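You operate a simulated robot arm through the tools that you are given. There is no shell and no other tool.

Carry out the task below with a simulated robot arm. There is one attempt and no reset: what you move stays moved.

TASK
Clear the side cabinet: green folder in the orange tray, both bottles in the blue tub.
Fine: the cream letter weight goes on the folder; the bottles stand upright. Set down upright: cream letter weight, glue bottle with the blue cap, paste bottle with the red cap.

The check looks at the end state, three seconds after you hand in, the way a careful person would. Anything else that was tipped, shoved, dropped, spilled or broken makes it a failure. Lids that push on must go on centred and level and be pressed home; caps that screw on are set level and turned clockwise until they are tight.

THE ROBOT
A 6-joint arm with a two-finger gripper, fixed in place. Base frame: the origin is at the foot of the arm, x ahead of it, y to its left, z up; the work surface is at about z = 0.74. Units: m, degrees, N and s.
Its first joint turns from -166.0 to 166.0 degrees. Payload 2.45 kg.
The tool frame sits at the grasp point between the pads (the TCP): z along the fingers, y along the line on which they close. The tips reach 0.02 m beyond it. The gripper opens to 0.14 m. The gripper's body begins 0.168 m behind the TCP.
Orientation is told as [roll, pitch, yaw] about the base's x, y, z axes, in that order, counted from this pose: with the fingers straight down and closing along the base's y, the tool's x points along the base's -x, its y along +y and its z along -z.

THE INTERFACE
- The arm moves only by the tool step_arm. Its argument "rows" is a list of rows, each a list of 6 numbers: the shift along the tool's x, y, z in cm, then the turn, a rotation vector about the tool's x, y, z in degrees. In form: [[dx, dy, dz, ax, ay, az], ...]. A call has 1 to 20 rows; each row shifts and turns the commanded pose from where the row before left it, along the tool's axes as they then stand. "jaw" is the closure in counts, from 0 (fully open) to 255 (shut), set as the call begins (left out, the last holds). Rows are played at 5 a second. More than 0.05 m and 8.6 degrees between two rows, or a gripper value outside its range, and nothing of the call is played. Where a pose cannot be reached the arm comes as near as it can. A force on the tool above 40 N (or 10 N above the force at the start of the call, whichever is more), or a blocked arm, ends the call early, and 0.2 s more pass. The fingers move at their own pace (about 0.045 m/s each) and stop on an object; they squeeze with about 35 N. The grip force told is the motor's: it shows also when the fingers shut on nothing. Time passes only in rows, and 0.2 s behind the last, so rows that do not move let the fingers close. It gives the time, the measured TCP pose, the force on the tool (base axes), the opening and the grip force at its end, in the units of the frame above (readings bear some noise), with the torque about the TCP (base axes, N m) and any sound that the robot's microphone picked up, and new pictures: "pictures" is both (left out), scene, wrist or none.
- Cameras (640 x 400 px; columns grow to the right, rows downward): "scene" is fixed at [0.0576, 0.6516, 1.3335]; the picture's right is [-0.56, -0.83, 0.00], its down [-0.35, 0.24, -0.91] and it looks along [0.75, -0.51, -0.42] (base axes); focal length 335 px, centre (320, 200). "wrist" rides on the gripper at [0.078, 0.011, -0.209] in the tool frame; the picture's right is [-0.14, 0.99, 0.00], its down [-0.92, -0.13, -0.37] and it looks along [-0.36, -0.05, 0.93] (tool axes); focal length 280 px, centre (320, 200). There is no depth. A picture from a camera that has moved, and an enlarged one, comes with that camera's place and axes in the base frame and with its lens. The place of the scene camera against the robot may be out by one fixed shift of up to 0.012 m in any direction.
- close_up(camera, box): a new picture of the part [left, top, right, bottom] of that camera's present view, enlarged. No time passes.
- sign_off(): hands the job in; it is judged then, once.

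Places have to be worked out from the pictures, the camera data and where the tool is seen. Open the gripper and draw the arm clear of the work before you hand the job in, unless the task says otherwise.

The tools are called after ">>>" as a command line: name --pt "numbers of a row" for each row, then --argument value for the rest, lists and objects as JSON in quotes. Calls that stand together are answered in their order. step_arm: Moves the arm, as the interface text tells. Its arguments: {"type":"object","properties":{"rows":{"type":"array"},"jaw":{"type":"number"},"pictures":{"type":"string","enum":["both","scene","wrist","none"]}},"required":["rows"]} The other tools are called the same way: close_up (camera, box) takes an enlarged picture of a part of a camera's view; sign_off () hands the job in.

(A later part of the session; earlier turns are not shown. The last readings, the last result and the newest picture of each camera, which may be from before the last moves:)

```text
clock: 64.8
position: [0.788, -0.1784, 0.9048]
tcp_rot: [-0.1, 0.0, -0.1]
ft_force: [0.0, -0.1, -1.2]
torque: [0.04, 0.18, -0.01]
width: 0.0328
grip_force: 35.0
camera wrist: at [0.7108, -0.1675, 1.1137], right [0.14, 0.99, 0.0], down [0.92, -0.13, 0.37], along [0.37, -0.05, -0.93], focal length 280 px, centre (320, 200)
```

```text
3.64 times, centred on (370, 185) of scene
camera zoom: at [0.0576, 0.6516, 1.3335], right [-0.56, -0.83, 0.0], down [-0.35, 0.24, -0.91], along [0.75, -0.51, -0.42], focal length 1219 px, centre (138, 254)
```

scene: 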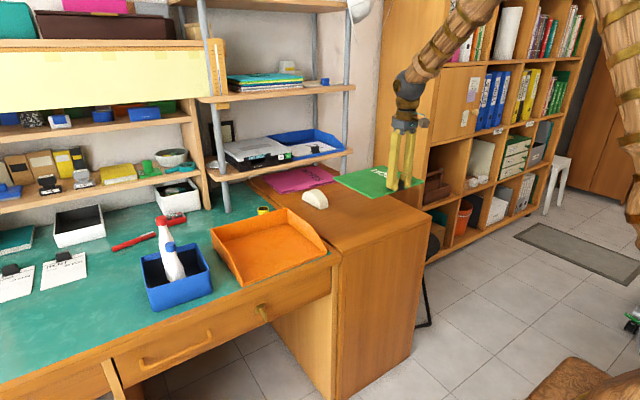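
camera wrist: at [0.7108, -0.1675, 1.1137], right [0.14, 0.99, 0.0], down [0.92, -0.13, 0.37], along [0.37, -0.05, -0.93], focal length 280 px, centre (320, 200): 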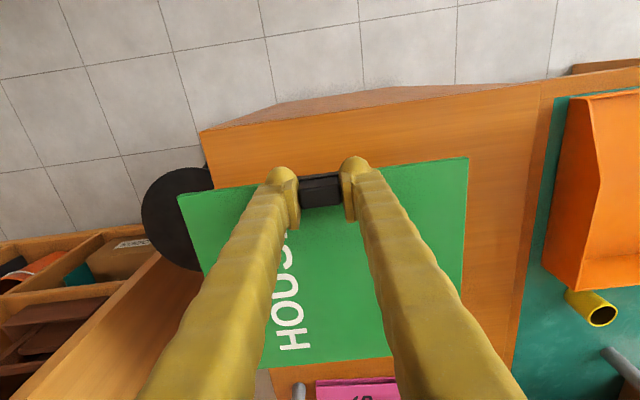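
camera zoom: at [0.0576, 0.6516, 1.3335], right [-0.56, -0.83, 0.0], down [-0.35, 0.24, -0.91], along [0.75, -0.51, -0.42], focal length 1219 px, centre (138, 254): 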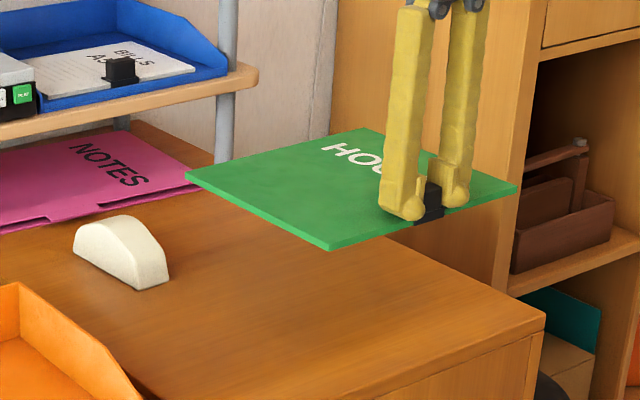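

The folder hangs level with its centre aligned with the TCP in y. I'll move gently +0.459 m in y to be over the tray.

>>> step_arm --pt "0 1.5 0 0 0 0" --pt "0 2.5 0 0 0 0" --pt "0 3.2 0 0 0 0" --pt "0 3.2 0 0 0 0" --pt "0 3.2 0 0 0 0" --pt "0 3.2 0 0 0 0" --pt "0 3.2 0 0 0 0" --pt "0 3.2 0 0 0 0" --pt "0 3.2 0 0 0 0" --pt "0 3.2 0 0 0 0" --pt "0 3.2 0 0 0 0" --pt "0 3.2 0 0 0 0" --pt "0 3.2 0 0 0 0" --pt "0 3.2 0 0 0 0" --pt "0 2.2 0 0 0 0" --pt "0 1.3 0 0 0 0" --pt "0 0 0 0 0 0" --pt "0 0 0 0 0 0" --jaw 255

>>> close_up --camera "scene" --box '[190, 150, 350, 300]'

>>> close_up --camera "wrist" --box '[140, 60, 500, 400]'

```text
clock: 68.6
position: [0.7907, 0.279, 0.9041]
tcp_rot: [0.0, -0.2, -0.1]
ft_force: [-1.0, 0.2, -1.4]
torque: [-0.03, 0.15, 0.0]
width: 0.0327
grip_force: 34.6
camera wrist: at [0.7119, 0.2903, 1.1134], right [0.14, 0.99, 0.0], down [0.92, -0.13, 0.37], along [0.37, -0.05, -0.93], focal length 280 px, centre (320, 200)
```

scene: 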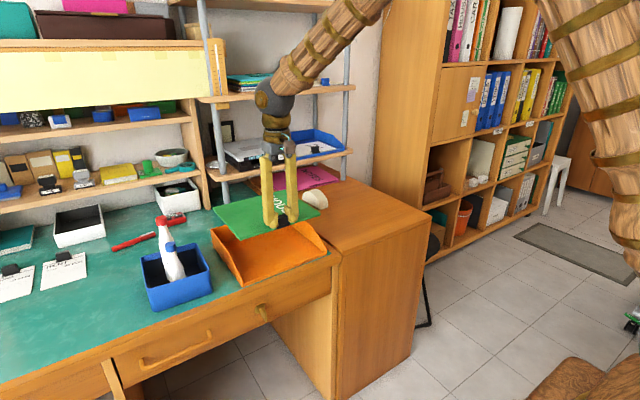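
wrist: 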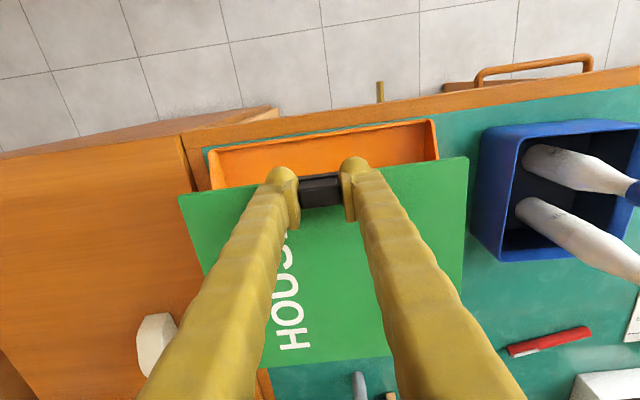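

```text
2.67 times, centred on (270, 225) of scene
camera zoom: at [0.0576, 0.6516, 1.3335], right [-0.56, -0.83, 0.0], down [-0.35, 0.24, -0.91], along [0.75, -0.51, -0.42], focal length 894 px, centre (453, 133)
```

zoom: 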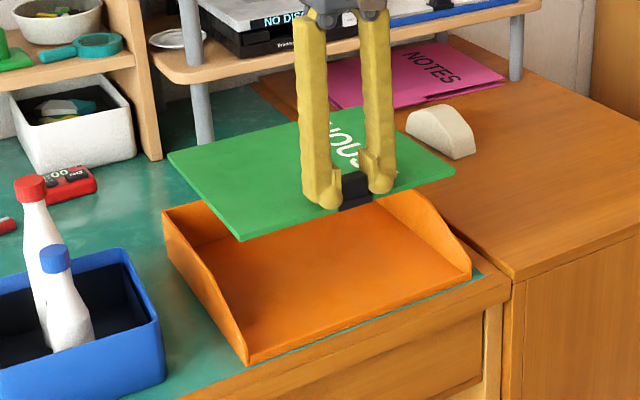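

```text
1.18 times, centred on (320, 230) of wrist
camera zoom: at [0.7119, 0.2903, 1.1134], right [0.14, 0.99, 0.0], down [0.92, -0.13, 0.37], along [0.37, -0.05, -0.93], focal length 330 px, centre (320, 165)
```

zoom: 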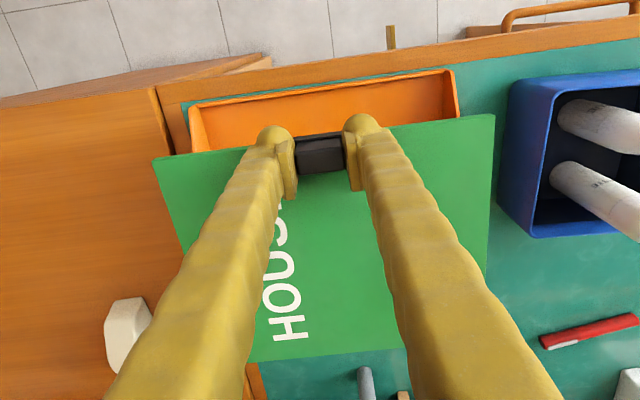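

Scene and wrist views show the folder level over the tray. I'll nudge to y=0.2805 and descend to just above the walls for a final alignment check.

>>> step_arm --pt "0.1 0.1 1 0 0 0" --pt "0 0 1.5 0 0 0" --pt "0 0 1.5 0 0 0" --pt "0 0 0.8 0 0 0" --pt "0 0 0 0 0 0" --pt "0 0 0 0 0 0" --jaw 255

>>> close_up --camera "scene" --box '[190, 180, 350, 300]'

>>> close_up --camera "wrist" --box '[140, 80, 500, 400]'

```text
clock: 70.0
position: [0.789, 0.2802, 0.8579]
tcp_rot: [0.0, -0.1, -0.1]
ft_force: [0.3, 0.0, -1.1]
torque: [0.01, 0.18, 0.0]
width: 0.033
grip_force: 35.0
camera wrist: at [0.7105, 0.2921, 1.0661], right [0.14, 0.99, 0.0], down [0.92, -0.13, 0.37], along [0.37, -0.05, -0.93], focal length 280 px, centre (320, 200)
```

scene: 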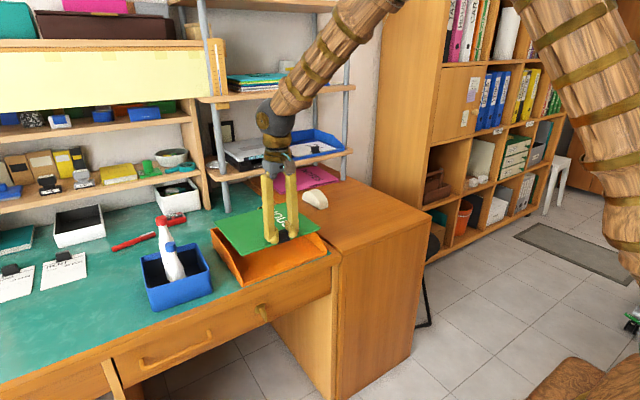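
wrist: 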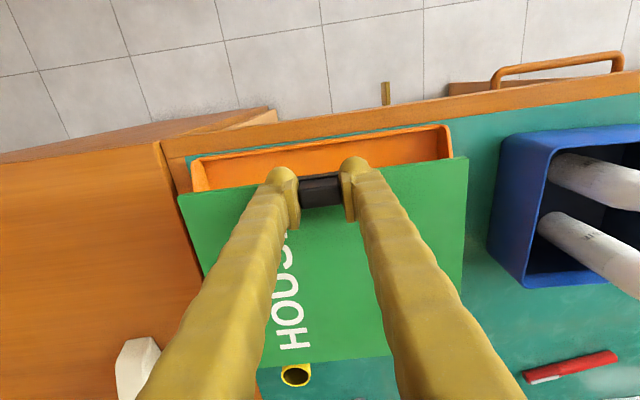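

```text
3.33 times, centred on (270, 240) of scene
camera zoom: at [0.0576, 0.6516, 1.3335], right [-0.56, -0.83, 0.0], down [-0.35, 0.24, -0.91], along [0.75, -0.51, -0.42], focal length 1117 px, centre (487, 67)
```

zoom: 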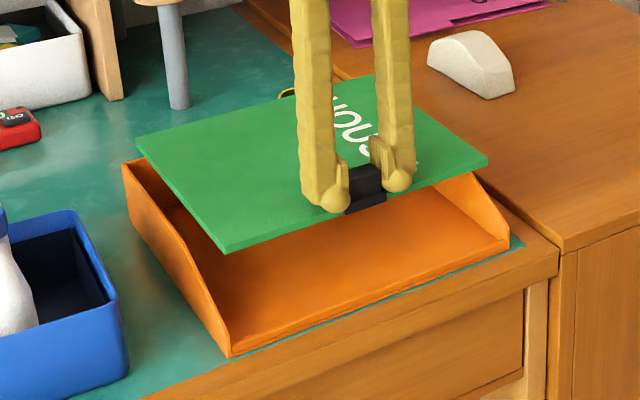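

```text
1.25 times, centred on (320, 240) of wrist
camera zoom: at [0.7105, 0.2921, 1.0661], right [0.14, 0.99, 0.0], down [0.92, -0.13, 0.37], along [0.37, -0.05, -0.93], focal length 350 px, centre (320, 150)
```

zoom: 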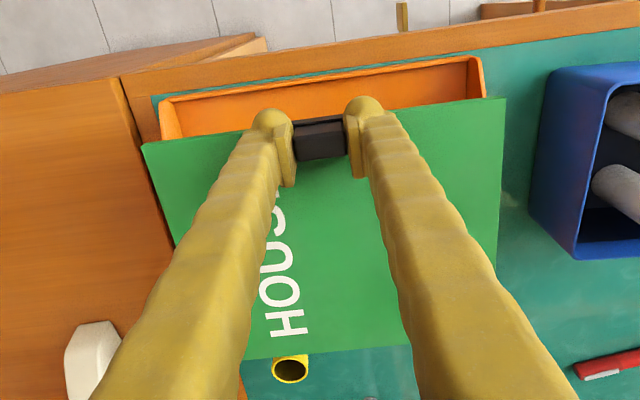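

Folder edges are y 0.155–0.407, x 0.781–1.008 against the tray interior y ~0.14–0.42, x 0.77–1.016, so it's well centred and parallel. Descending into the tray.

>>> step_arm --pt "0 0 1 0 0 0" --pt "0 0 1 0 0 0" --pt "0 0 1 0 0 0" --pt "0 0 1 0 0 0" --pt "0 0 1 0 0 0" --pt "0 0 1 0 0 0" --pt "0 0 0.8 0 0 0" --pt "0 0 0 0 0 0" --jaw 255

>>> close_up --camera "scene" --box '[190, 180, 350, 300]'

```text
clock: 71.8
position: [0.7862, 0.2802, 0.788]
tcp_rot: [0.0, -0.1, -0.1]
ft_force: [0.2, 0.5, -2.9]
torque: [0.0, 0.19, 0.0]
width: 0.0326
grip_force: 35.2
camera wrist: at [0.7088, 0.2922, 0.9977], right [0.14, 0.99, 0.0], down [0.92, -0.13, 0.37], along [0.37, -0.05, -0.93], focal length 280 px, centre (320, 200)
```

scene: 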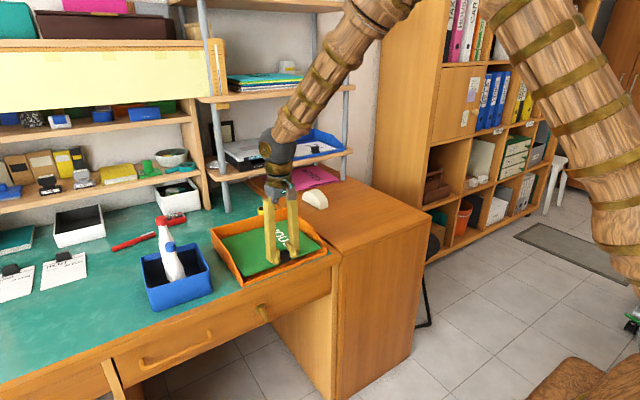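
wrist: 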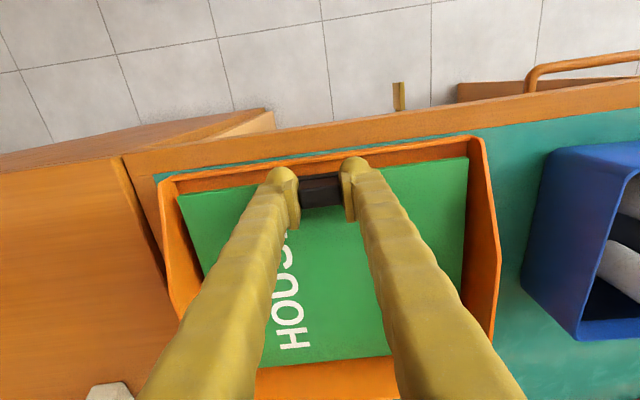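

```text
3.33 times, centred on (270, 240) of scene
camera zoom: at [0.0576, 0.6516, 1.3335], right [-0.56, -0.83, 0.0], down [-0.35, 0.24, -0.91], along [0.75, -0.51, -0.42], focal length 1117 px, centre (487, 67)
```

zoom: 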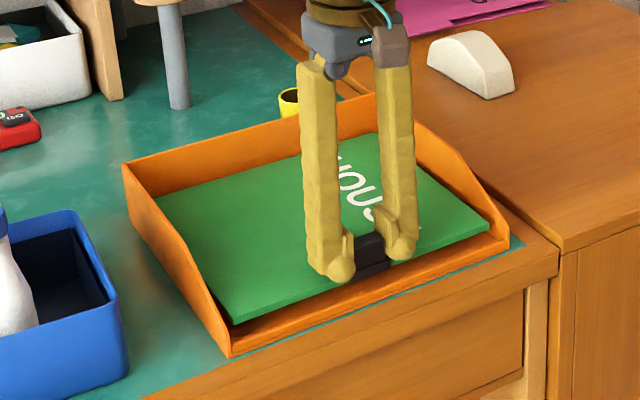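

The folder is inside the tray with margins all round. I'll lower the last 1–2 cm in small steps until it touches the floor.

>>> step_arm --pt "0 0 0.4 0 0 0" --pt "0 0 0.3 0 0 0" --pt "0 0 0.2 0 0 0" --pt "0 0 0.2 0 0 0" --pt "0 0 0.1 0 0 0" --pt "0 0 0 0 0 0" --jaw 255 --pictures "none"

```text
clock: 73.2
position: [0.7883, 0.281, 0.776]
tcp_rot: [0.0, -0.1, -0.1]
ft_force: [-0.5, 0.2, -1.8]
torque: [-0.03, 0.14, 0.0]
width: 0.0328
grip_force: 35.2
```

No contact yet, so I'll continue in 1 mm steps.

>>> step_arm --pt "0 0 0.1 0 0 0" --pt "0 0 0.1 0 0 0" --pt "0 0 0.1 0 0 0" --pt "0 0 0 0 0 0" --jaw 255 --pictures "none"

```text
clock: 74.2
position: [0.7874, 0.2809, 0.7736]
tcp_rot: [-0.1, -0.1, -0.1]
ft_force: [1.7, 0.4, 1.3]
torque: [0.05, -0.6, -0.03]
width: 0.0326
grip_force: 35.2
```

The folder is starting to touch (torque changed sign). I'll lower 1 mm more.

>>> step_arm --pt "0 0 0.1 0 0 0" --pt "0 0 0 0 0 0" --jaw 255

>>> close_up --camera "scene" --box '[190, 200, 350, 300]'

```text
clock: 74.8
position: [0.7885, 0.2812, 0.7732]
tcp_rot: [0.0, 0.0, -0.1]
ft_force: [0.2, 0.1, 0.9]
torque: [-0.01, -0.34, -0.02]
width: 0.0327
grip_force: 34.4
camera wrist: at [0.7103, 0.2932, 0.9821], right [0.14, 0.99, 0.0], down [0.92, -0.13, 0.37], along [0.37, -0.05, -0.93], focal length 280 px, centre (320, 200)
```

scene: 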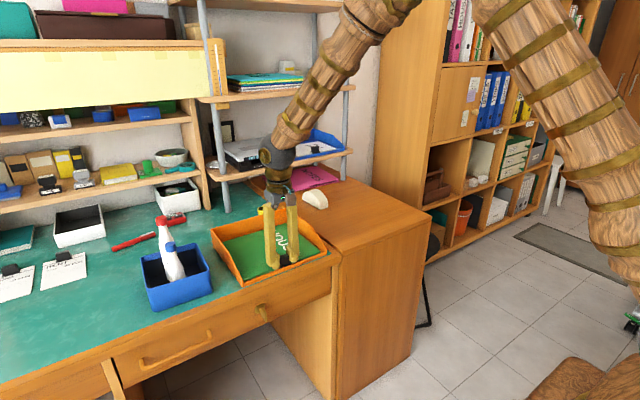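
wrist: 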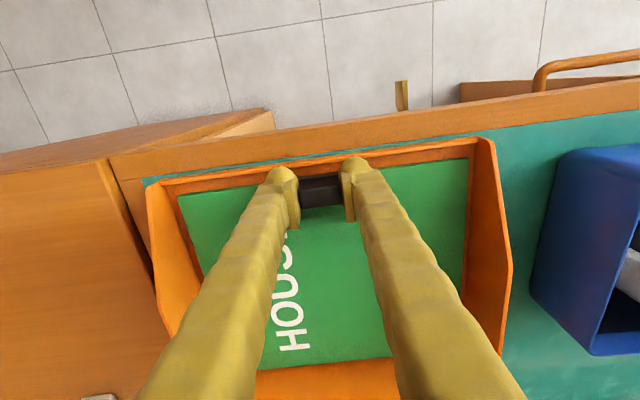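

```text
4.00 times, centred on (270, 250) of scene
camera zoom: at [0.0576, 0.6516, 1.3335], right [-0.56, -0.83, 0.0], down [-0.35, 0.24, -0.91], along [0.75, -0.51, -0.42], focal length 1341 px, centre (520, 0)
```

zoom: 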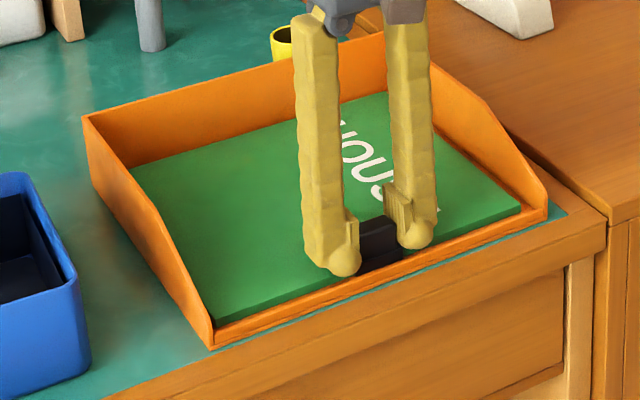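

The folder is nearly flat in the tray; I'll lower another 2 mm and then release.

>>> step_arm --pt "0 0 0.1 0 0 0" --pt "0 0 0.1 0 0 0" --pt "0 0 0 0 0 0" --jaw 255 --pictures "none"

```text
clock: 75.6
position: [0.7888, 0.2818, 0.7734]
tcp_rot: [0.1, -0.1, -0.1]
ft_force: [-6.6, 2.9, 31.9]
torque: [0.08, 0.03, 0.01]
width: 0.0328
grip_force: 34.3
```

Firm flat contact. I'll ease up 2 mm to relieve the load and then open to release.

>>> step_arm --pt "0 0 -0.1 0 0 0" --pt "0 0 -0.1 0 0 0" --pt "0 0 0 0 0 0" --jaw 255 --pictures "none"

>>> step_arm --pt "0 0 0 0 0 0" --pt "0 0 0 0 0 0" --pt "0 0 0 0 0 0" --pt "0 0 0 0 0 0" --jaw 130

>>> close_up --camera "scene" --box '[190, 200, 350, 300]'

```text
clock: 76.4
position: [0.7872, 0.2803, 0.7729]
tcp_rot: [0.0, -0.1, -0.1]
ft_force: [6.7, 2.4, 16.9]
torque: [0.03, -0.34, 0.03]
width: 0.0326
grip_force: 35.5
```

```text
clock: 77.4
position: [0.787, 0.2814, 0.7726]
tcp_rot: [0.1, 0.0, -0.2]
ft_force: [-0.1, 0.1, -0.4]
torque: [0.02, 0.0, 0.02]
width: 0.0685
grip_force: 0.0
camera wrist: at [0.7095, 0.2925, 0.9814], right [0.14, 0.99, 0.0], down [0.92, -0.13, 0.37], along [0.37, -0.05, -0.93], focal length 280 px, centre (320, 200)
```

scene: 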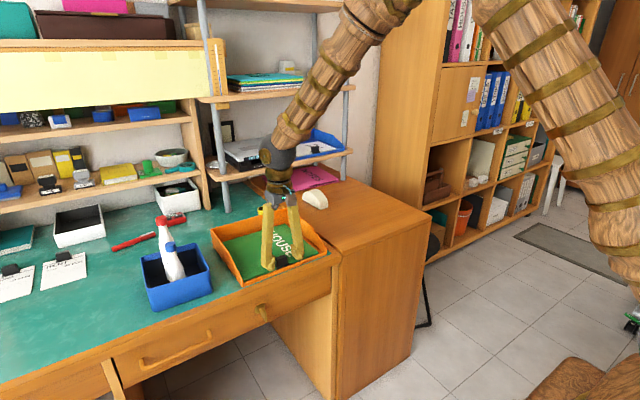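
wrist: 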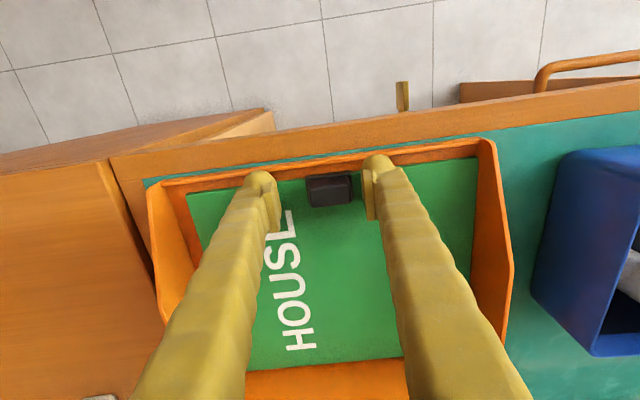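

```text
4.00 times, centred on (270, 250) of scene
camera zoom: at [0.0576, 0.6516, 1.3335], right [-0.56, -0.83, 0.0], down [-0.35, 0.24, -0.91], along [0.75, -0.51, -0.42], focal length 1341 px, centre (520, 0)
```

zoom: 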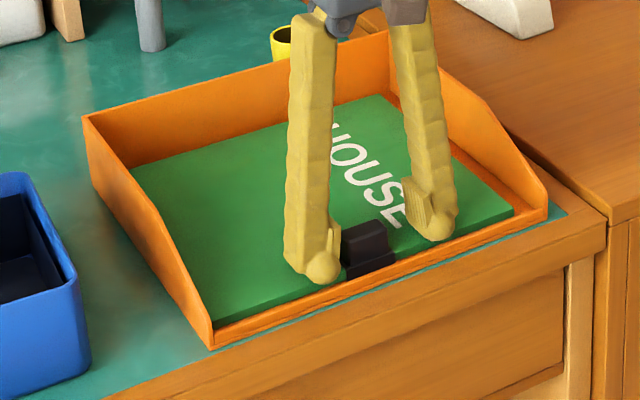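

The folder is released and lies in the tray. I'll rise and move over toward the letter weight for a close look.

>>> step_arm --pt "0 0 -2 0 0 0" --pt "0 0 -4 0 0 0" --pt "0 0 -4 0 0 0" --pt "0 0 -4 0 0 0" --pt "0 0 -4 0 0 0" --pt "0 0 -4 0 0 0" --pt "0 0 -4 0 0 0" --pt "-1.3 -3.8 0 0 0 0" --pt "-1.3 -3.8 0 0 0 0" --pt "-1.3 -3.8 0 0 0 0" --pt "-1.3 -3.8 0 0 0 0" --pt "-1.3 -3.8 0 0 0 0" --pt "-1.3 -3.8 0 0 0 0" --pt "-1.3 -3.8 0 0 0 0" --pt "-1.3 -3.8 0 0 0 0" --pt "0 0 0 0 0 0" --jaw 100

>>> close_up --camera "wrist" --box '[220, 100, 420, 260]'

>>> close_up --camera "scene" --box '[200, 170, 350, 300]'

>>> close_up --camera "scene" --box '[280, 170, 360, 220]'

```text
clock: 80.8
position: [0.893, -0.0245, 1.034]
tcp_rot: [0.0, -0.1, -0.1]
ft_force: [0.6, -0.1, -0.2]
torque: [0.0, -0.02, -0.03]
width: 0.085
grip_force: 0.1
camera wrist: at [0.815, -0.013, 1.2417], right [0.14, 0.99, 0.0], down [0.92, -0.13, 0.37], along [0.37, -0.05, -0.93], focal length 280 px, centre (320, 200)
```

scene: 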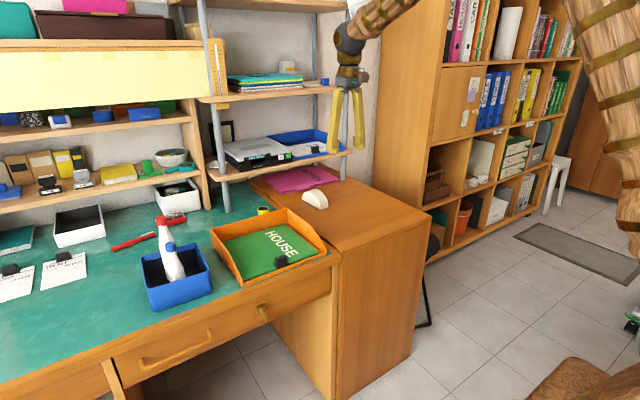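
wrist: 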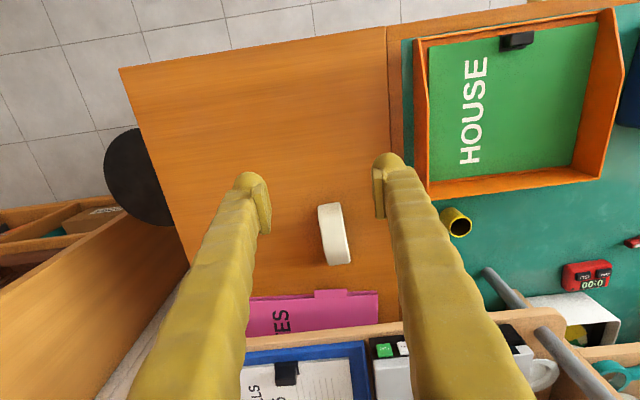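

```text
2.50 times, centred on (320, 180) of wrist
camera zoom: at [0.815, -0.013, 1.2417], right [0.14, 0.99, 0.0], down [0.92, -0.13, 0.37], along [0.37, -0.05, -0.93], focal length 701 px, centre (320, 250)
```

zoom: 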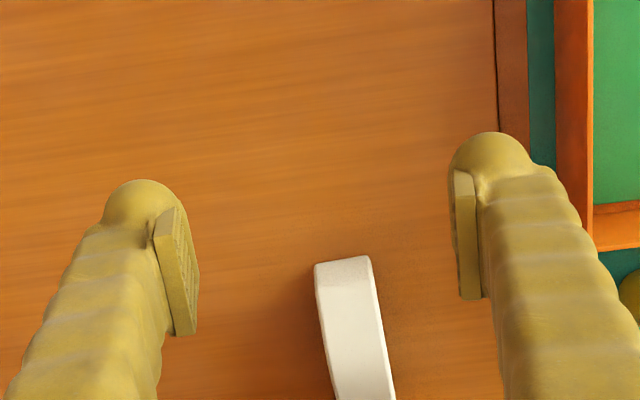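

```text
3.08 times, centred on (275, 235) of scene
camera zoom: at [0.0576, 0.6516, 1.3335], right [-0.56, -0.83, 0.0], down [-0.35, 0.24, -0.91], along [0.75, -0.51, -0.42], focal length 1031 px, centre (458, 92)
```

zoom: 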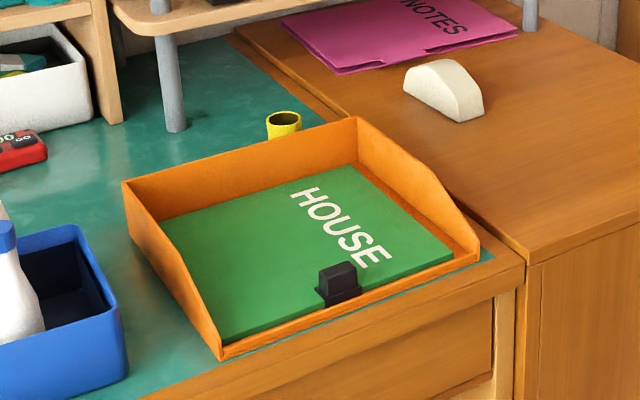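

```text
8.00 times, centred on (320, 195) of scene
camera zoom: at [0.0576, 0.6516, 1.3335], right [-0.56, -0.83, 0.0], down [-0.35, 0.24, -0.91], along [0.75, -0.51, -0.42], focal length 2682 px, centre (320, 240)
```

zoom: 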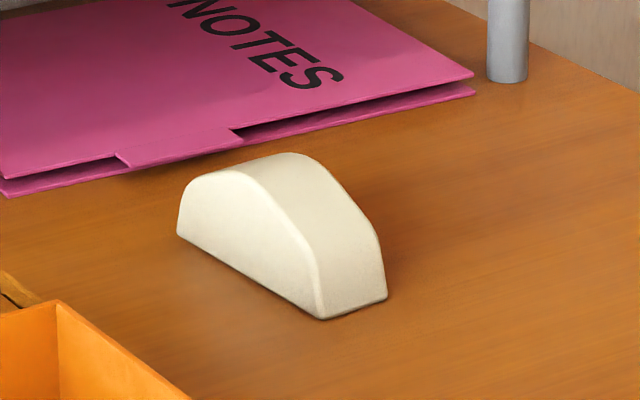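

The weight is a flat-sided arch centred near (1.085, −0.022), about 4.2 cm thick in y, yawed ~2.5°. That is beyond straight-down reach, so I'll tilt the tool outward 35° first and approach partway to see whether it reaches.

>>> step_arm --pt "0 0 0 0 -7 0" --pt "0 0 0 0 -7 0" --pt "0 0 0 0 -7 0" --pt "0 0 0 0 -7 0" --pt "0 0 0 0 -7 0" --pt "-1.6 0 3.18 0 0 0" --pt "-1.6 0 3.18 0 0 0" --pt "-1.6 0 3.18 0 0 0" --pt "-1.6 0 3.18 0 0 0" --pt "0 0 0 0 0 0" --pt "0 0 0 0 0 0" --jaw 100

>>> close_up --camera "wrist" --box '[220, 60, 440, 260]'

```text
clock: 83.2
position: [1.0155, -0.0246, 0.9673]
tcp_rot: [0.0, -35.1, -0.1]
ft_force: [0.0, -0.4, 0.5]
torque: [-0.02, 0.02, 0.01]
width: 0.0851
grip_force: 0.0
camera wrist: at [0.8319, -0.0124, 1.0921], right [0.11, 0.99, 0.08], down [0.54, -0.13, 0.83], along [0.83, -0.05, -0.55], focal length 280 px, centre (320, 200)
```

scene: 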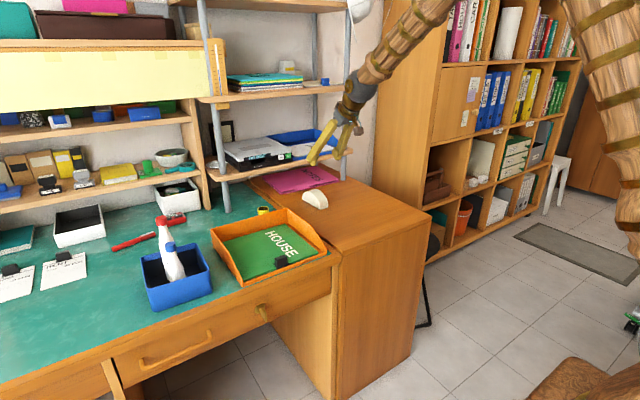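
wrist: 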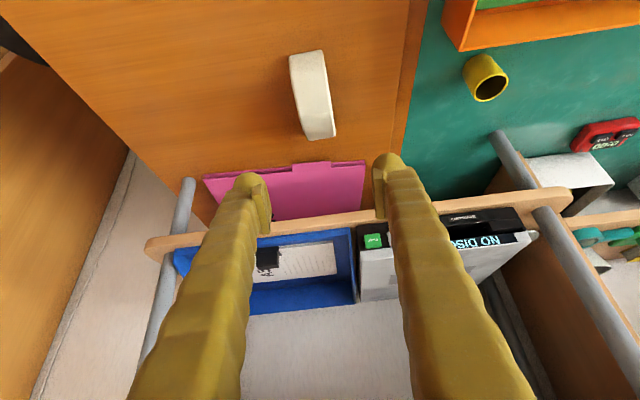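

```text
2.00 times, centred on (330, 160) of wrist
camera zoom: at [0.8319, -0.0124, 1.0921], right [0.11, 0.99, 0.08], down [0.54, -0.13, 0.83], along [0.83, -0.05, -0.55], focal length 561 px, centre (300, 280)
```

zoom: 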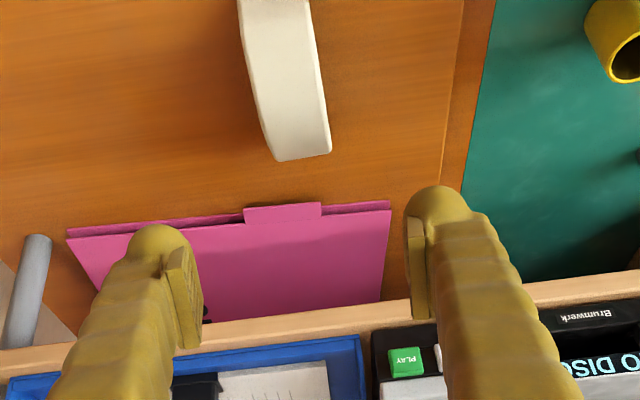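

The tilted pose is reachable. I'll yaw 2° to match the weight and descend so the fingers straddle it at TCP z≈0.80 for a check.

>>> step_arm --pt "0 0 0 -1.15 0 -1.64" --pt "0.78 0 3.54 0 0 0" --pt "0.78 0 3.54 0 0 0" --pt "0.78 0 3.54 0 0 0" --pt "0.78 0 3.54 0 0 0" --pt "0.78 0 3.54 0 0 0" --pt "0 0 0 0 0 0" --pt "0 0 0 0 0 0" --jaw 100

>>> close_up --camera "wrist" --box '[220, 60, 440, 260]'

>>> close_up --camera "scene" --box '[270, 130, 370, 220]'

```text
clock: 85.0
position: [1.0848, -0.0214, 0.7969]
tcp_rot: [0.1, -35.1, 1.9]
ft_force: [-0.4, -0.3, -0.1]
torque: [0.01, 0.0, 0.02]
width: 0.085
grip_force: 0.0
camera wrist: at [0.9013, -0.0161, 0.923], right [0.08, 0.99, 0.08], down [0.55, -0.11, 0.83], along [0.83, -0.02, -0.55], focal length 280 px, centre (320, 200)
```

scene: 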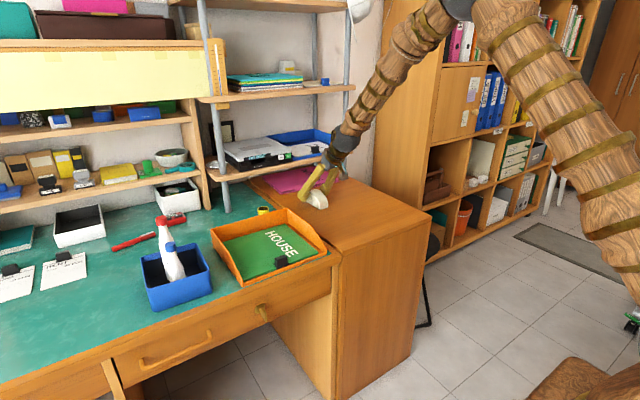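
wrist: 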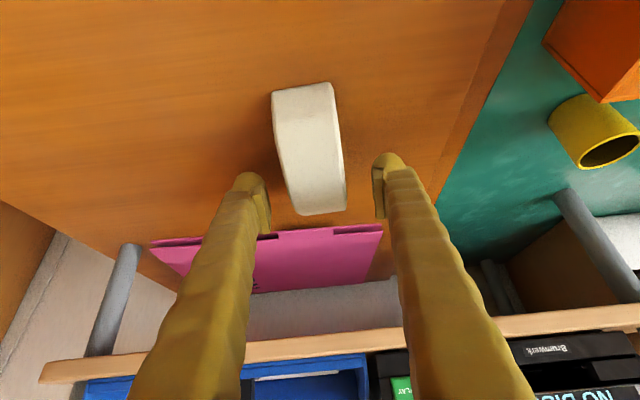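

```text
2.00 times, centred on (330, 160) of wrist
camera zoom: at [0.9013, -0.0161, 0.923], right [0.08, 0.99, 0.08], down [0.55, -0.11, 0.83], along [0.83, -0.02, -0.55], focal length 561 px, centre (300, 280)
```

zoom: 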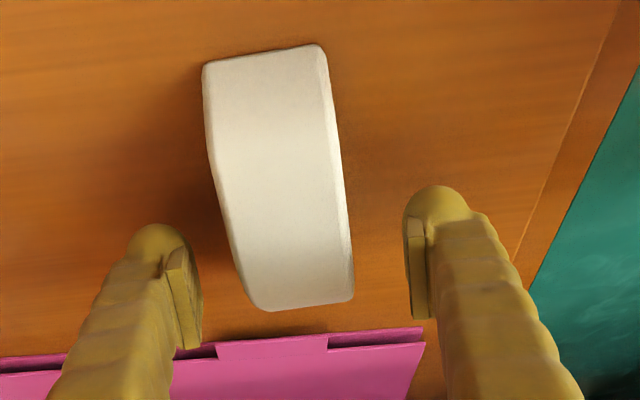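

```text
4.44 times, centred on (320, 175) of scene
camera zoom: at [0.0576, 0.6516, 1.3335], right [-0.56, -0.83, 0.0], down [-0.35, 0.24, -0.91], along [0.75, -0.51, -0.42], focal length 1490 px, centre (320, 311)
```

zoom: 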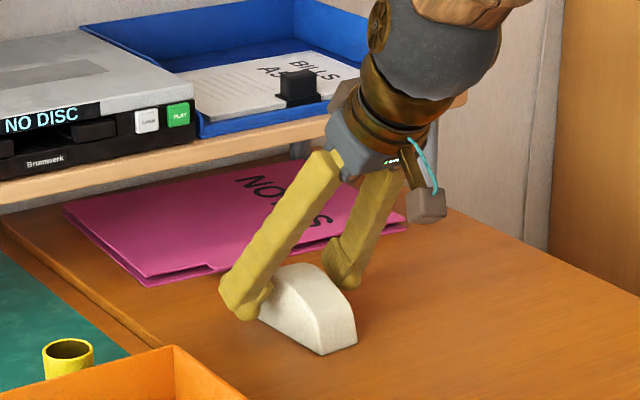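

The fingers straddle the weight around its middle with even gaps. I'll lower about 2 cm more to get the pads well onto its sides.

>>> step_arm --pt "0.4 0 0.6 0 0 0" --pt "0.4 0 0.6 0 0 0" --pt "0.3 0 0.4 0 0 0" --pt "0 0 0 0 0 0" --jaw 100

>>> close_up --camera "scene" --box '[270, 150, 350, 220]'

```text
clock: 86.0
position: [1.0862, -0.0215, 0.7798]
tcp_rot: [0.1, -35.0, 1.9]
ft_force: [0.4, -0.2, 0.2]
torque: [0.0, -0.02, 0.03]
width: 0.0854
grip_force: 0.1
camera wrist: at [0.9018, -0.0157, 0.9049], right [0.08, 0.99, 0.08], down [0.55, -0.11, 0.83], along [0.83, -0.02, -0.55], focal length 280 px, centre (320, 200)
```

scene: 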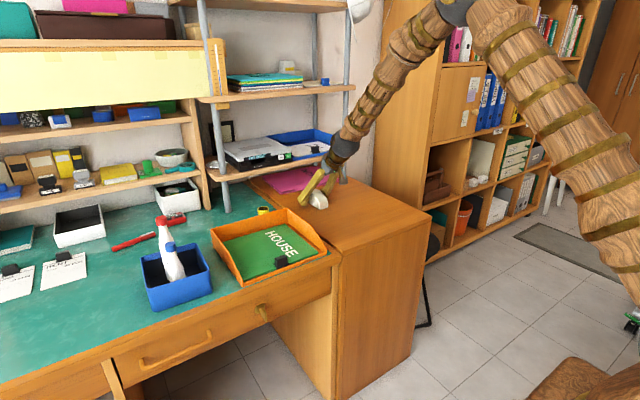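
wrist: 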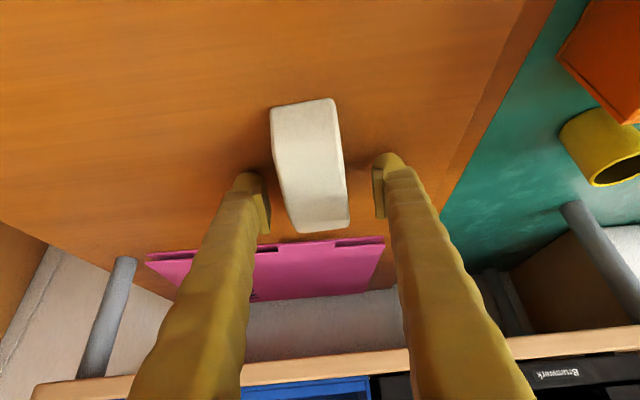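

```text
5.71 times, centred on (310, 185) of scene
camera zoom: at [0.0576, 0.6516, 1.3335], right [-0.56, -0.83, 0.0], down [-0.35, 0.24, -0.91], along [0.75, -0.51, -0.42], focal length 1916 px, centre (377, 286)
```

zoom: 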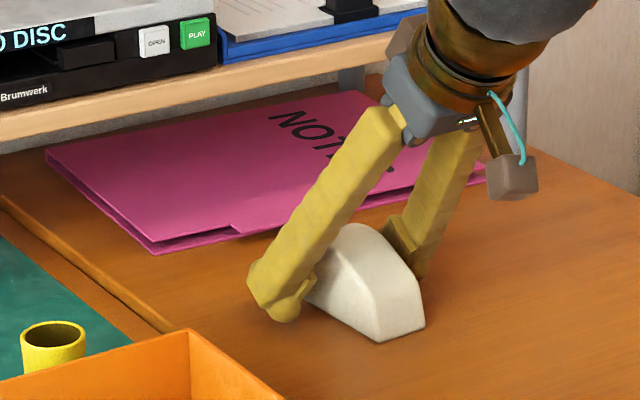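

The pads are alongside the weight's middle, clear of the surface. Closing on it.

>>> step_arm --pt "0 0 0 0 0 0" --pt "0 0 0 0 0 0" --pt "0 0 0 0 0 0" --pt "0 0 0 0 0 0" --pt "0 0 0 0 0 0" --pt "0 0 0 0 0 0" --jaw 255

>>> close_up --camera "scene" --box '[270, 150, 350, 220]'

>>> close_up --camera "wrist" --box '[220, 60, 440, 260]'

```text
clock: 87.4
position: [1.0858, -0.0216, 0.7785]
tcp_rot: [0.0, -35.2, 1.9]
ft_force: [-0.3, 0.6, 0.5]
torque: [-0.03, -0.02, 0.04]
width: 0.0428
grip_force: 35.3
camera wrist: at [0.9018, -0.0157, 0.9051], right [0.08, 0.99, 0.08], down [0.55, -0.11, 0.83], along [0.83, -0.02, -0.55], focal length 280 px, centre (320, 200)
```

scene: 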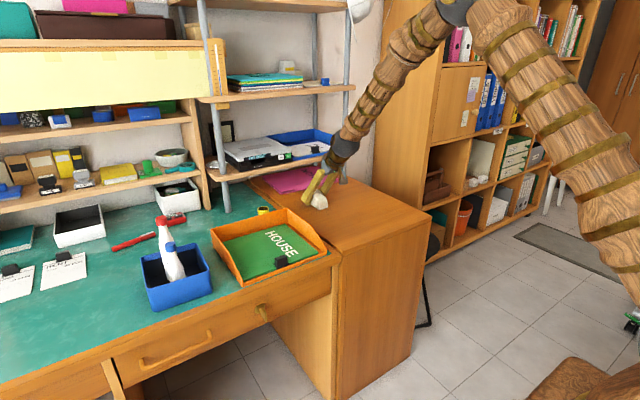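
wrist: 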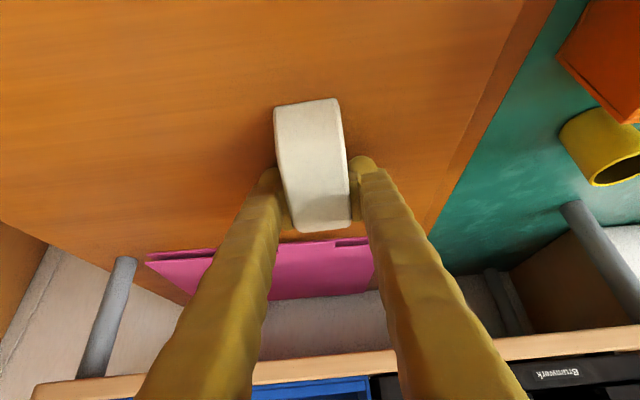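

```text
5.71 times, centred on (310, 185) of scene
camera zoom: at [0.0576, 0.6516, 1.3335], right [-0.56, -0.83, 0.0], down [-0.35, 0.24, -0.91], along [0.75, -0.51, -0.42], focal length 1916 px, centre (377, 286)
```

zoom: 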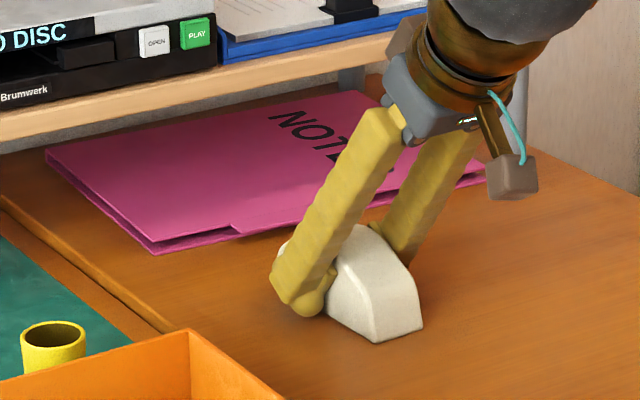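

```text
2.00 times, centred on (330, 160) of wrist
camera zoom: at [0.9018, -0.0157, 0.9051], right [0.08, 0.99, 0.08], down [0.55, -0.11, 0.83], along [0.83, -0.02, -0.55], focal length 561 px, centre (300, 280)
```

zoom: 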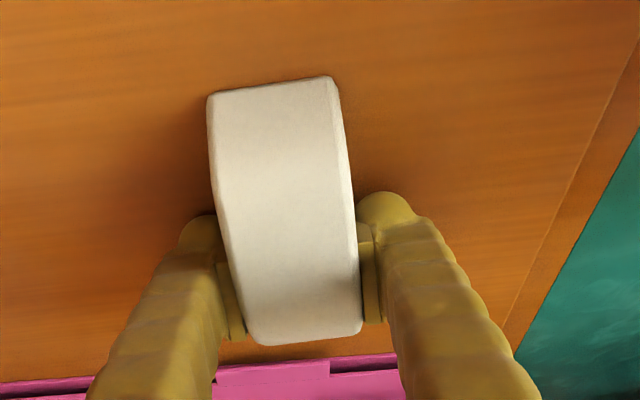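

Held at 43 mm, 35 N. I'll lift 1 cm vertically and check that the weight doesn't tilt.

>>> step_arm --pt "-0.29 0 -0.41 0 0 0" --pt "-0.29 0 -0.41 0 0 0" --pt "-0.29 0 -0.41 0 0 0" --pt "0 0 0 0 0 0" --jaw 255

>>> close_up --camera "scene" --box '[270, 150, 350, 220]'

```text
clock: 88.4
position: [1.086, -0.0206, 0.7932]
tcp_rot: [0.1, -35.0, 1.8]
ft_force: [0.0, -0.2, -0.6]
torque: [0.01, 0.0, -0.01]
width: 0.0432
grip_force: 34.9
camera wrist: at [0.9025, -0.0149, 0.9198], right [0.08, 0.99, 0.08], down [0.55, -0.11, 0.83], along [0.83, -0.02, -0.55], focal length 280 px, centre (320, 200)
```

scene: 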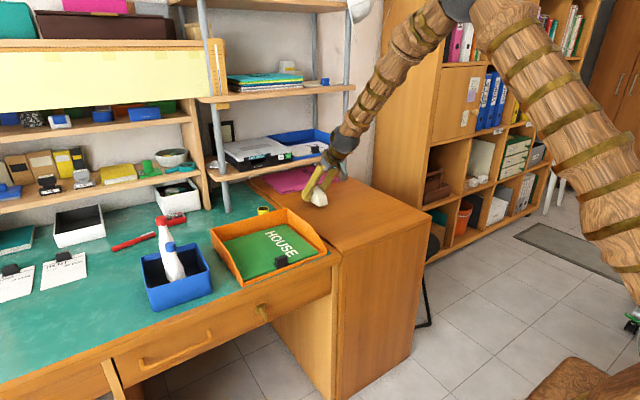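
wrist: 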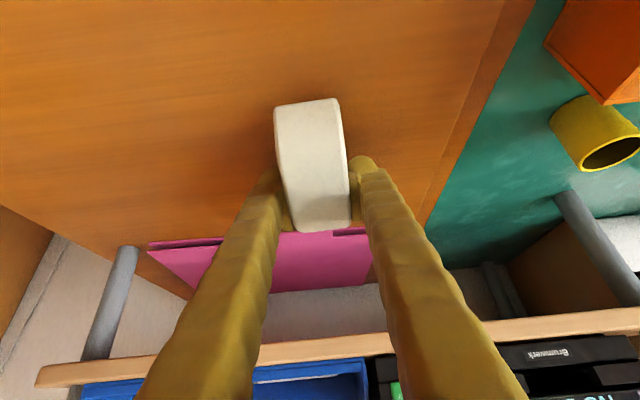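

```text
5.71 times, centred on (310, 185) of scene
camera zoom: at [0.0576, 0.6516, 1.3335], right [-0.56, -0.83, 0.0], down [-0.35, 0.24, -0.91], along [0.75, -0.51, -0.42], focal length 1916 px, centre (377, 286)
```

zoom: 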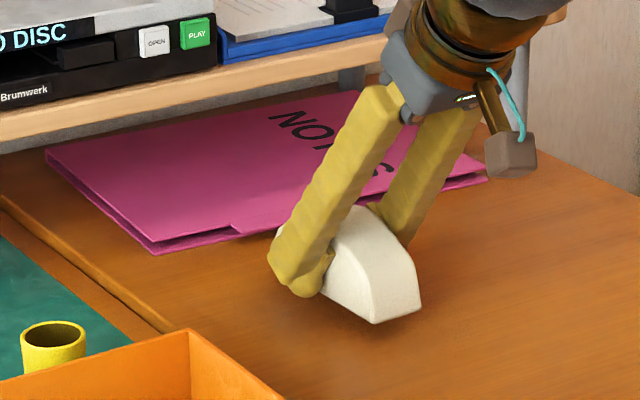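

The weight is up, level, with no torque. I'll pull it back in −x first (away from the shelf), then raise it and carry it over the folder.

>>> step_arm --pt "2.35 0 -2.46 0 0 0" --pt "2.35 0 -2.46 0 0 0" --pt "2.35 0 -2.46 0 0 0" --pt "-1.87 0 -2.66 0 0 0" --pt "-1.87 0 -2.66 0 0 0" --pt "-1.87 0 -2.66 0 0 0" --pt "-1.87 0 -2.66 0 0 0" --pt "0.756 3.45 -0.53 0 0 0" --pt "0.756 3.45 -0.53 0 0 0" --pt "0.756 3.45 -0.53 0 0 0" --pt "0.756 3.45 -0.53 0 0 0" --pt "0.756 3.45 -0.53 0 0 0" --pt "0.756 3.45 -0.53 0 0 0" --pt "0.756 3.45 -0.53 0 0 0" --pt "0.756 3.45 -0.53 0 0 0" --pt "0.756 3.45 -0.53 0 0 0" --pt "0 0 0 0 0 0" --pt "0 0 0 0 0 0" --jaw 255

>>> close_up --camera "scene" --box '[190, 130, 350, 300]'

```text
clock: 92.2
position: [0.8918, 0.2829, 0.9449]
tcp_rot: [0.0, -35.2, 2.0]
ft_force: [0.2, 0.7, -1.6]
torque: [0.02, 0.03, -0.02]
width: 0.0436
grip_force: 35.2
camera wrist: at [0.7086, 0.2883, 1.0709], right [0.08, 0.99, 0.08], down [0.55, -0.11, 0.83], along [0.83, -0.02, -0.55], focal length 280 px, centre (320, 200)
```

scene: 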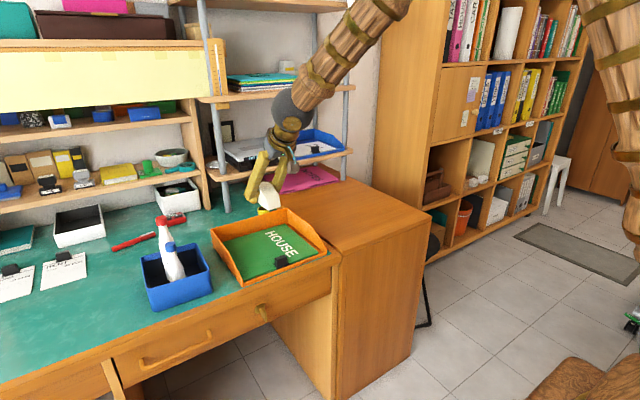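
wrist: 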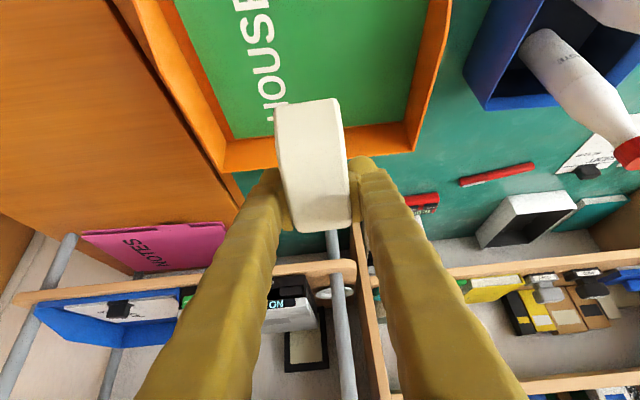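

```text
2.35 times, centred on (270, 215) of scene
camera zoom: at [0.0576, 0.6516, 1.3335], right [-0.56, -0.83, 0.0], down [-0.35, 0.24, -0.91], along [0.75, -0.51, -0.42], focal length 789 px, centre (438, 165)
```

zoom: 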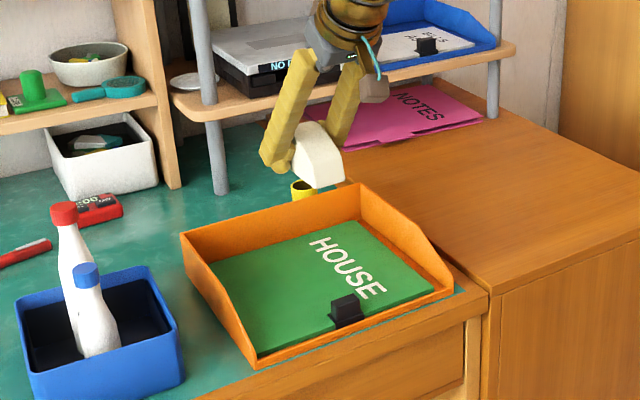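

The weight hangs level above the folder's centre. I'll descend vertically to a couple of cm above contact.

>>> step_arm --pt "1.66 0.05 2.38 0 0 0" --pt "1.66 0.05 2.38 0 0 0" --pt "1.66 0.05 2.38 0 0 0" --pt "1.66 0.05 2.38 0 0 0" --pt "1.66 0 2.38 0 0 0" --pt "0 0 0 0 0 0" --jaw 255

>>> close_up --camera "scene" --box '[190, 160, 350, 300]'

```text
clock: 93.6
position: [0.8934, 0.2854, 0.7998]
tcp_rot: [0.1, -35.0, 1.9]
ft_force: [1.2, -0.6, -1.1]
torque: [-0.01, 0.01, -0.03]
width: 0.0432
grip_force: 34.6
camera wrist: at [0.709, 0.2914, 0.9246], right [0.08, 0.99, 0.08], down [0.55, -0.11, 0.83], along [0.83, -0.02, -0.55], focal length 280 px, centre (320, 200)
```

scene: 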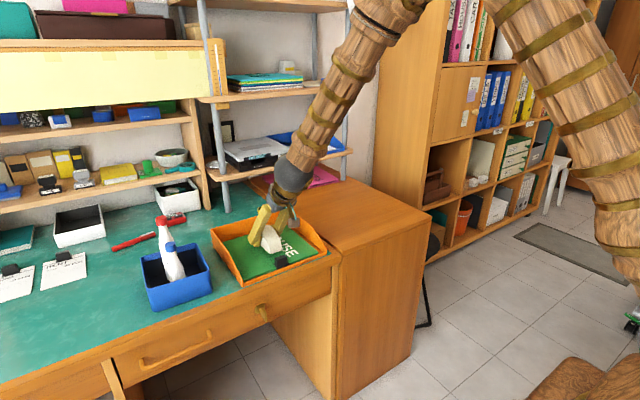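
wrist: 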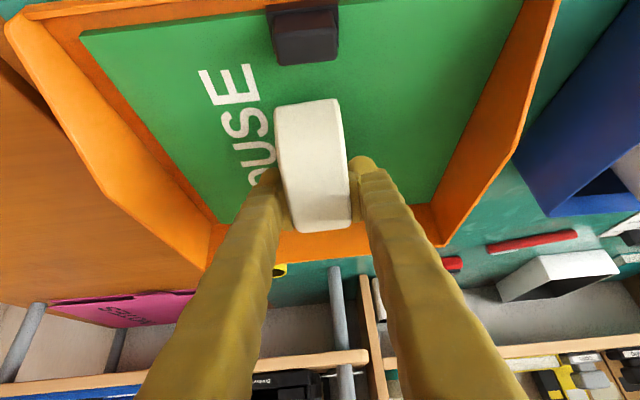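

```text
2.86 times, centred on (270, 230) of scene
camera zoom: at [0.0576, 0.6516, 1.3335], right [-0.56, -0.83, 0.0], down [-0.35, 0.24, -0.91], along [0.75, -0.51, -0.42], focal length 958 px, centre (463, 114)
```

zoom: 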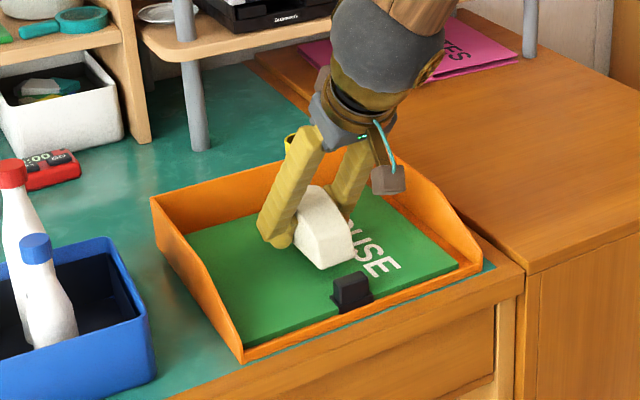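

Positioned over the folder behind the clip. I'll lower in small steps to contact.

>>> step_arm --pt "0.172 0 0.246 0 0 0" --pt "0.172 0 0.246 0 0 0" --pt "0.172 0 0.246 0 0 0" --pt "0.115 0 0.164 0 0 0" --pt "0 0 0 0 0 0" --jaw 255 --pictures "none"

```text
clock: 94.8
position: [0.894, 0.2865, 0.788]
tcp_rot: [0.1, -35.0, 1.9]
ft_force: [-0.1, -0.7, 0.4]
torque: [0.04, 0.01, -0.01]
width: 0.0431
grip_force: 35.2
```

No contact yet at 0.788, so I'll continue with 1 mm steps.

>>> step_arm --pt "0.057 0 0.082 0 0 0" --pt "0.057 0 0.082 0 0 0" --pt "0.057 0 0.082 0 0 0" --pt "0 0 0 0 0 0" --jaw 255 --pictures "none"

```text
clock: 95.8
position: [0.8922, 0.2867, 0.7852]
tcp_rot: [0.0, -35.1, 1.8]
ft_force: [-0.2, 0.4, -1.4]
torque: [-0.02, 0.05, 0.01]
width: 0.0433
grip_force: 34.3
```

Still free at 0.785; another 3 mm in 1 mm steps.

>>> step_arm --pt "0.057 0 0.082 0 0 0" --pt "0.057 0 0.082 0 0 0" --pt "0.057 0 0.082 0 0 0" --pt "0 0 0 0 0 0" --jaw 255 --pictures "scene"

>>> close_up --camera "scene" --box '[220, 190, 320, 290]'

```text
clock: 96.8
position: [0.894, 0.2861, 0.7819]
tcp_rot: [0.0, -35.0, 1.9]
ft_force: [0.1, -0.1, -0.9]
torque: [0.01, 0.01, 0.0]
width: 0.0433
grip_force: 34.6
```

scene: 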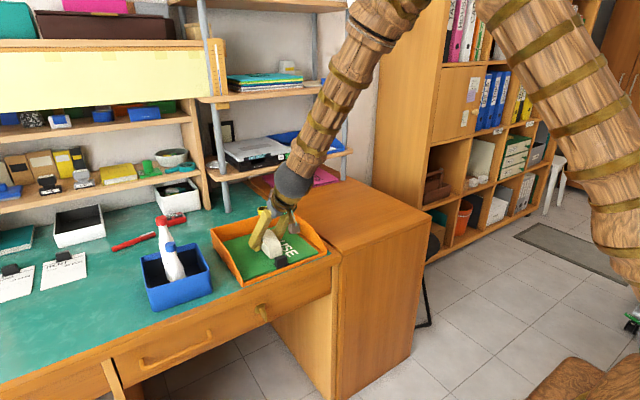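

```text
4.00 times, centred on (270, 240) of scene
camera zoom: at [0.0576, 0.6516, 1.3335], right [-0.56, -0.83, 0.0], down [-0.35, 0.24, -0.91], along [0.75, -0.51, -0.42], focal length 1341 px, centre (520, 40)
```

zoom: 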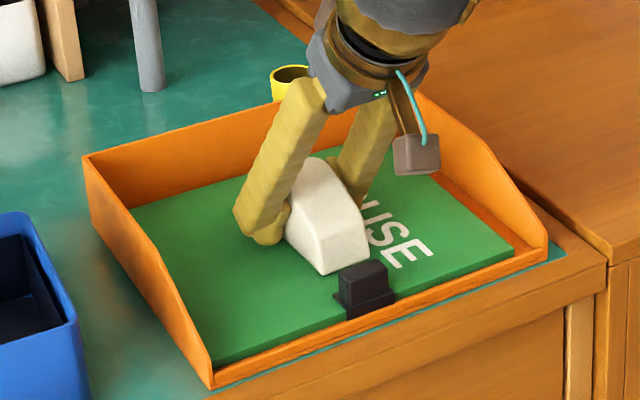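

Very close to the folder now; I'll lower 2 mm more in 1 mm steps.

>>> step_arm --pt "0.057 0 0.082 0 0 0" --pt "0 0 0 0 0 0" --pt "0.057 0 0.082 0 0 0" --pt "0 0 0 0 0 0" --jaw 255 --pictures "none"

```text
clock: 97.8
position: [0.8935, 0.2846, 0.7818]
tcp_rot: [0.1, -35.2, 1.9]
ft_force: [2.7, -0.3, 10.2]
torque: [-0.08, 0.47, -0.01]
width: 0.0432
grip_force: 34.4
```

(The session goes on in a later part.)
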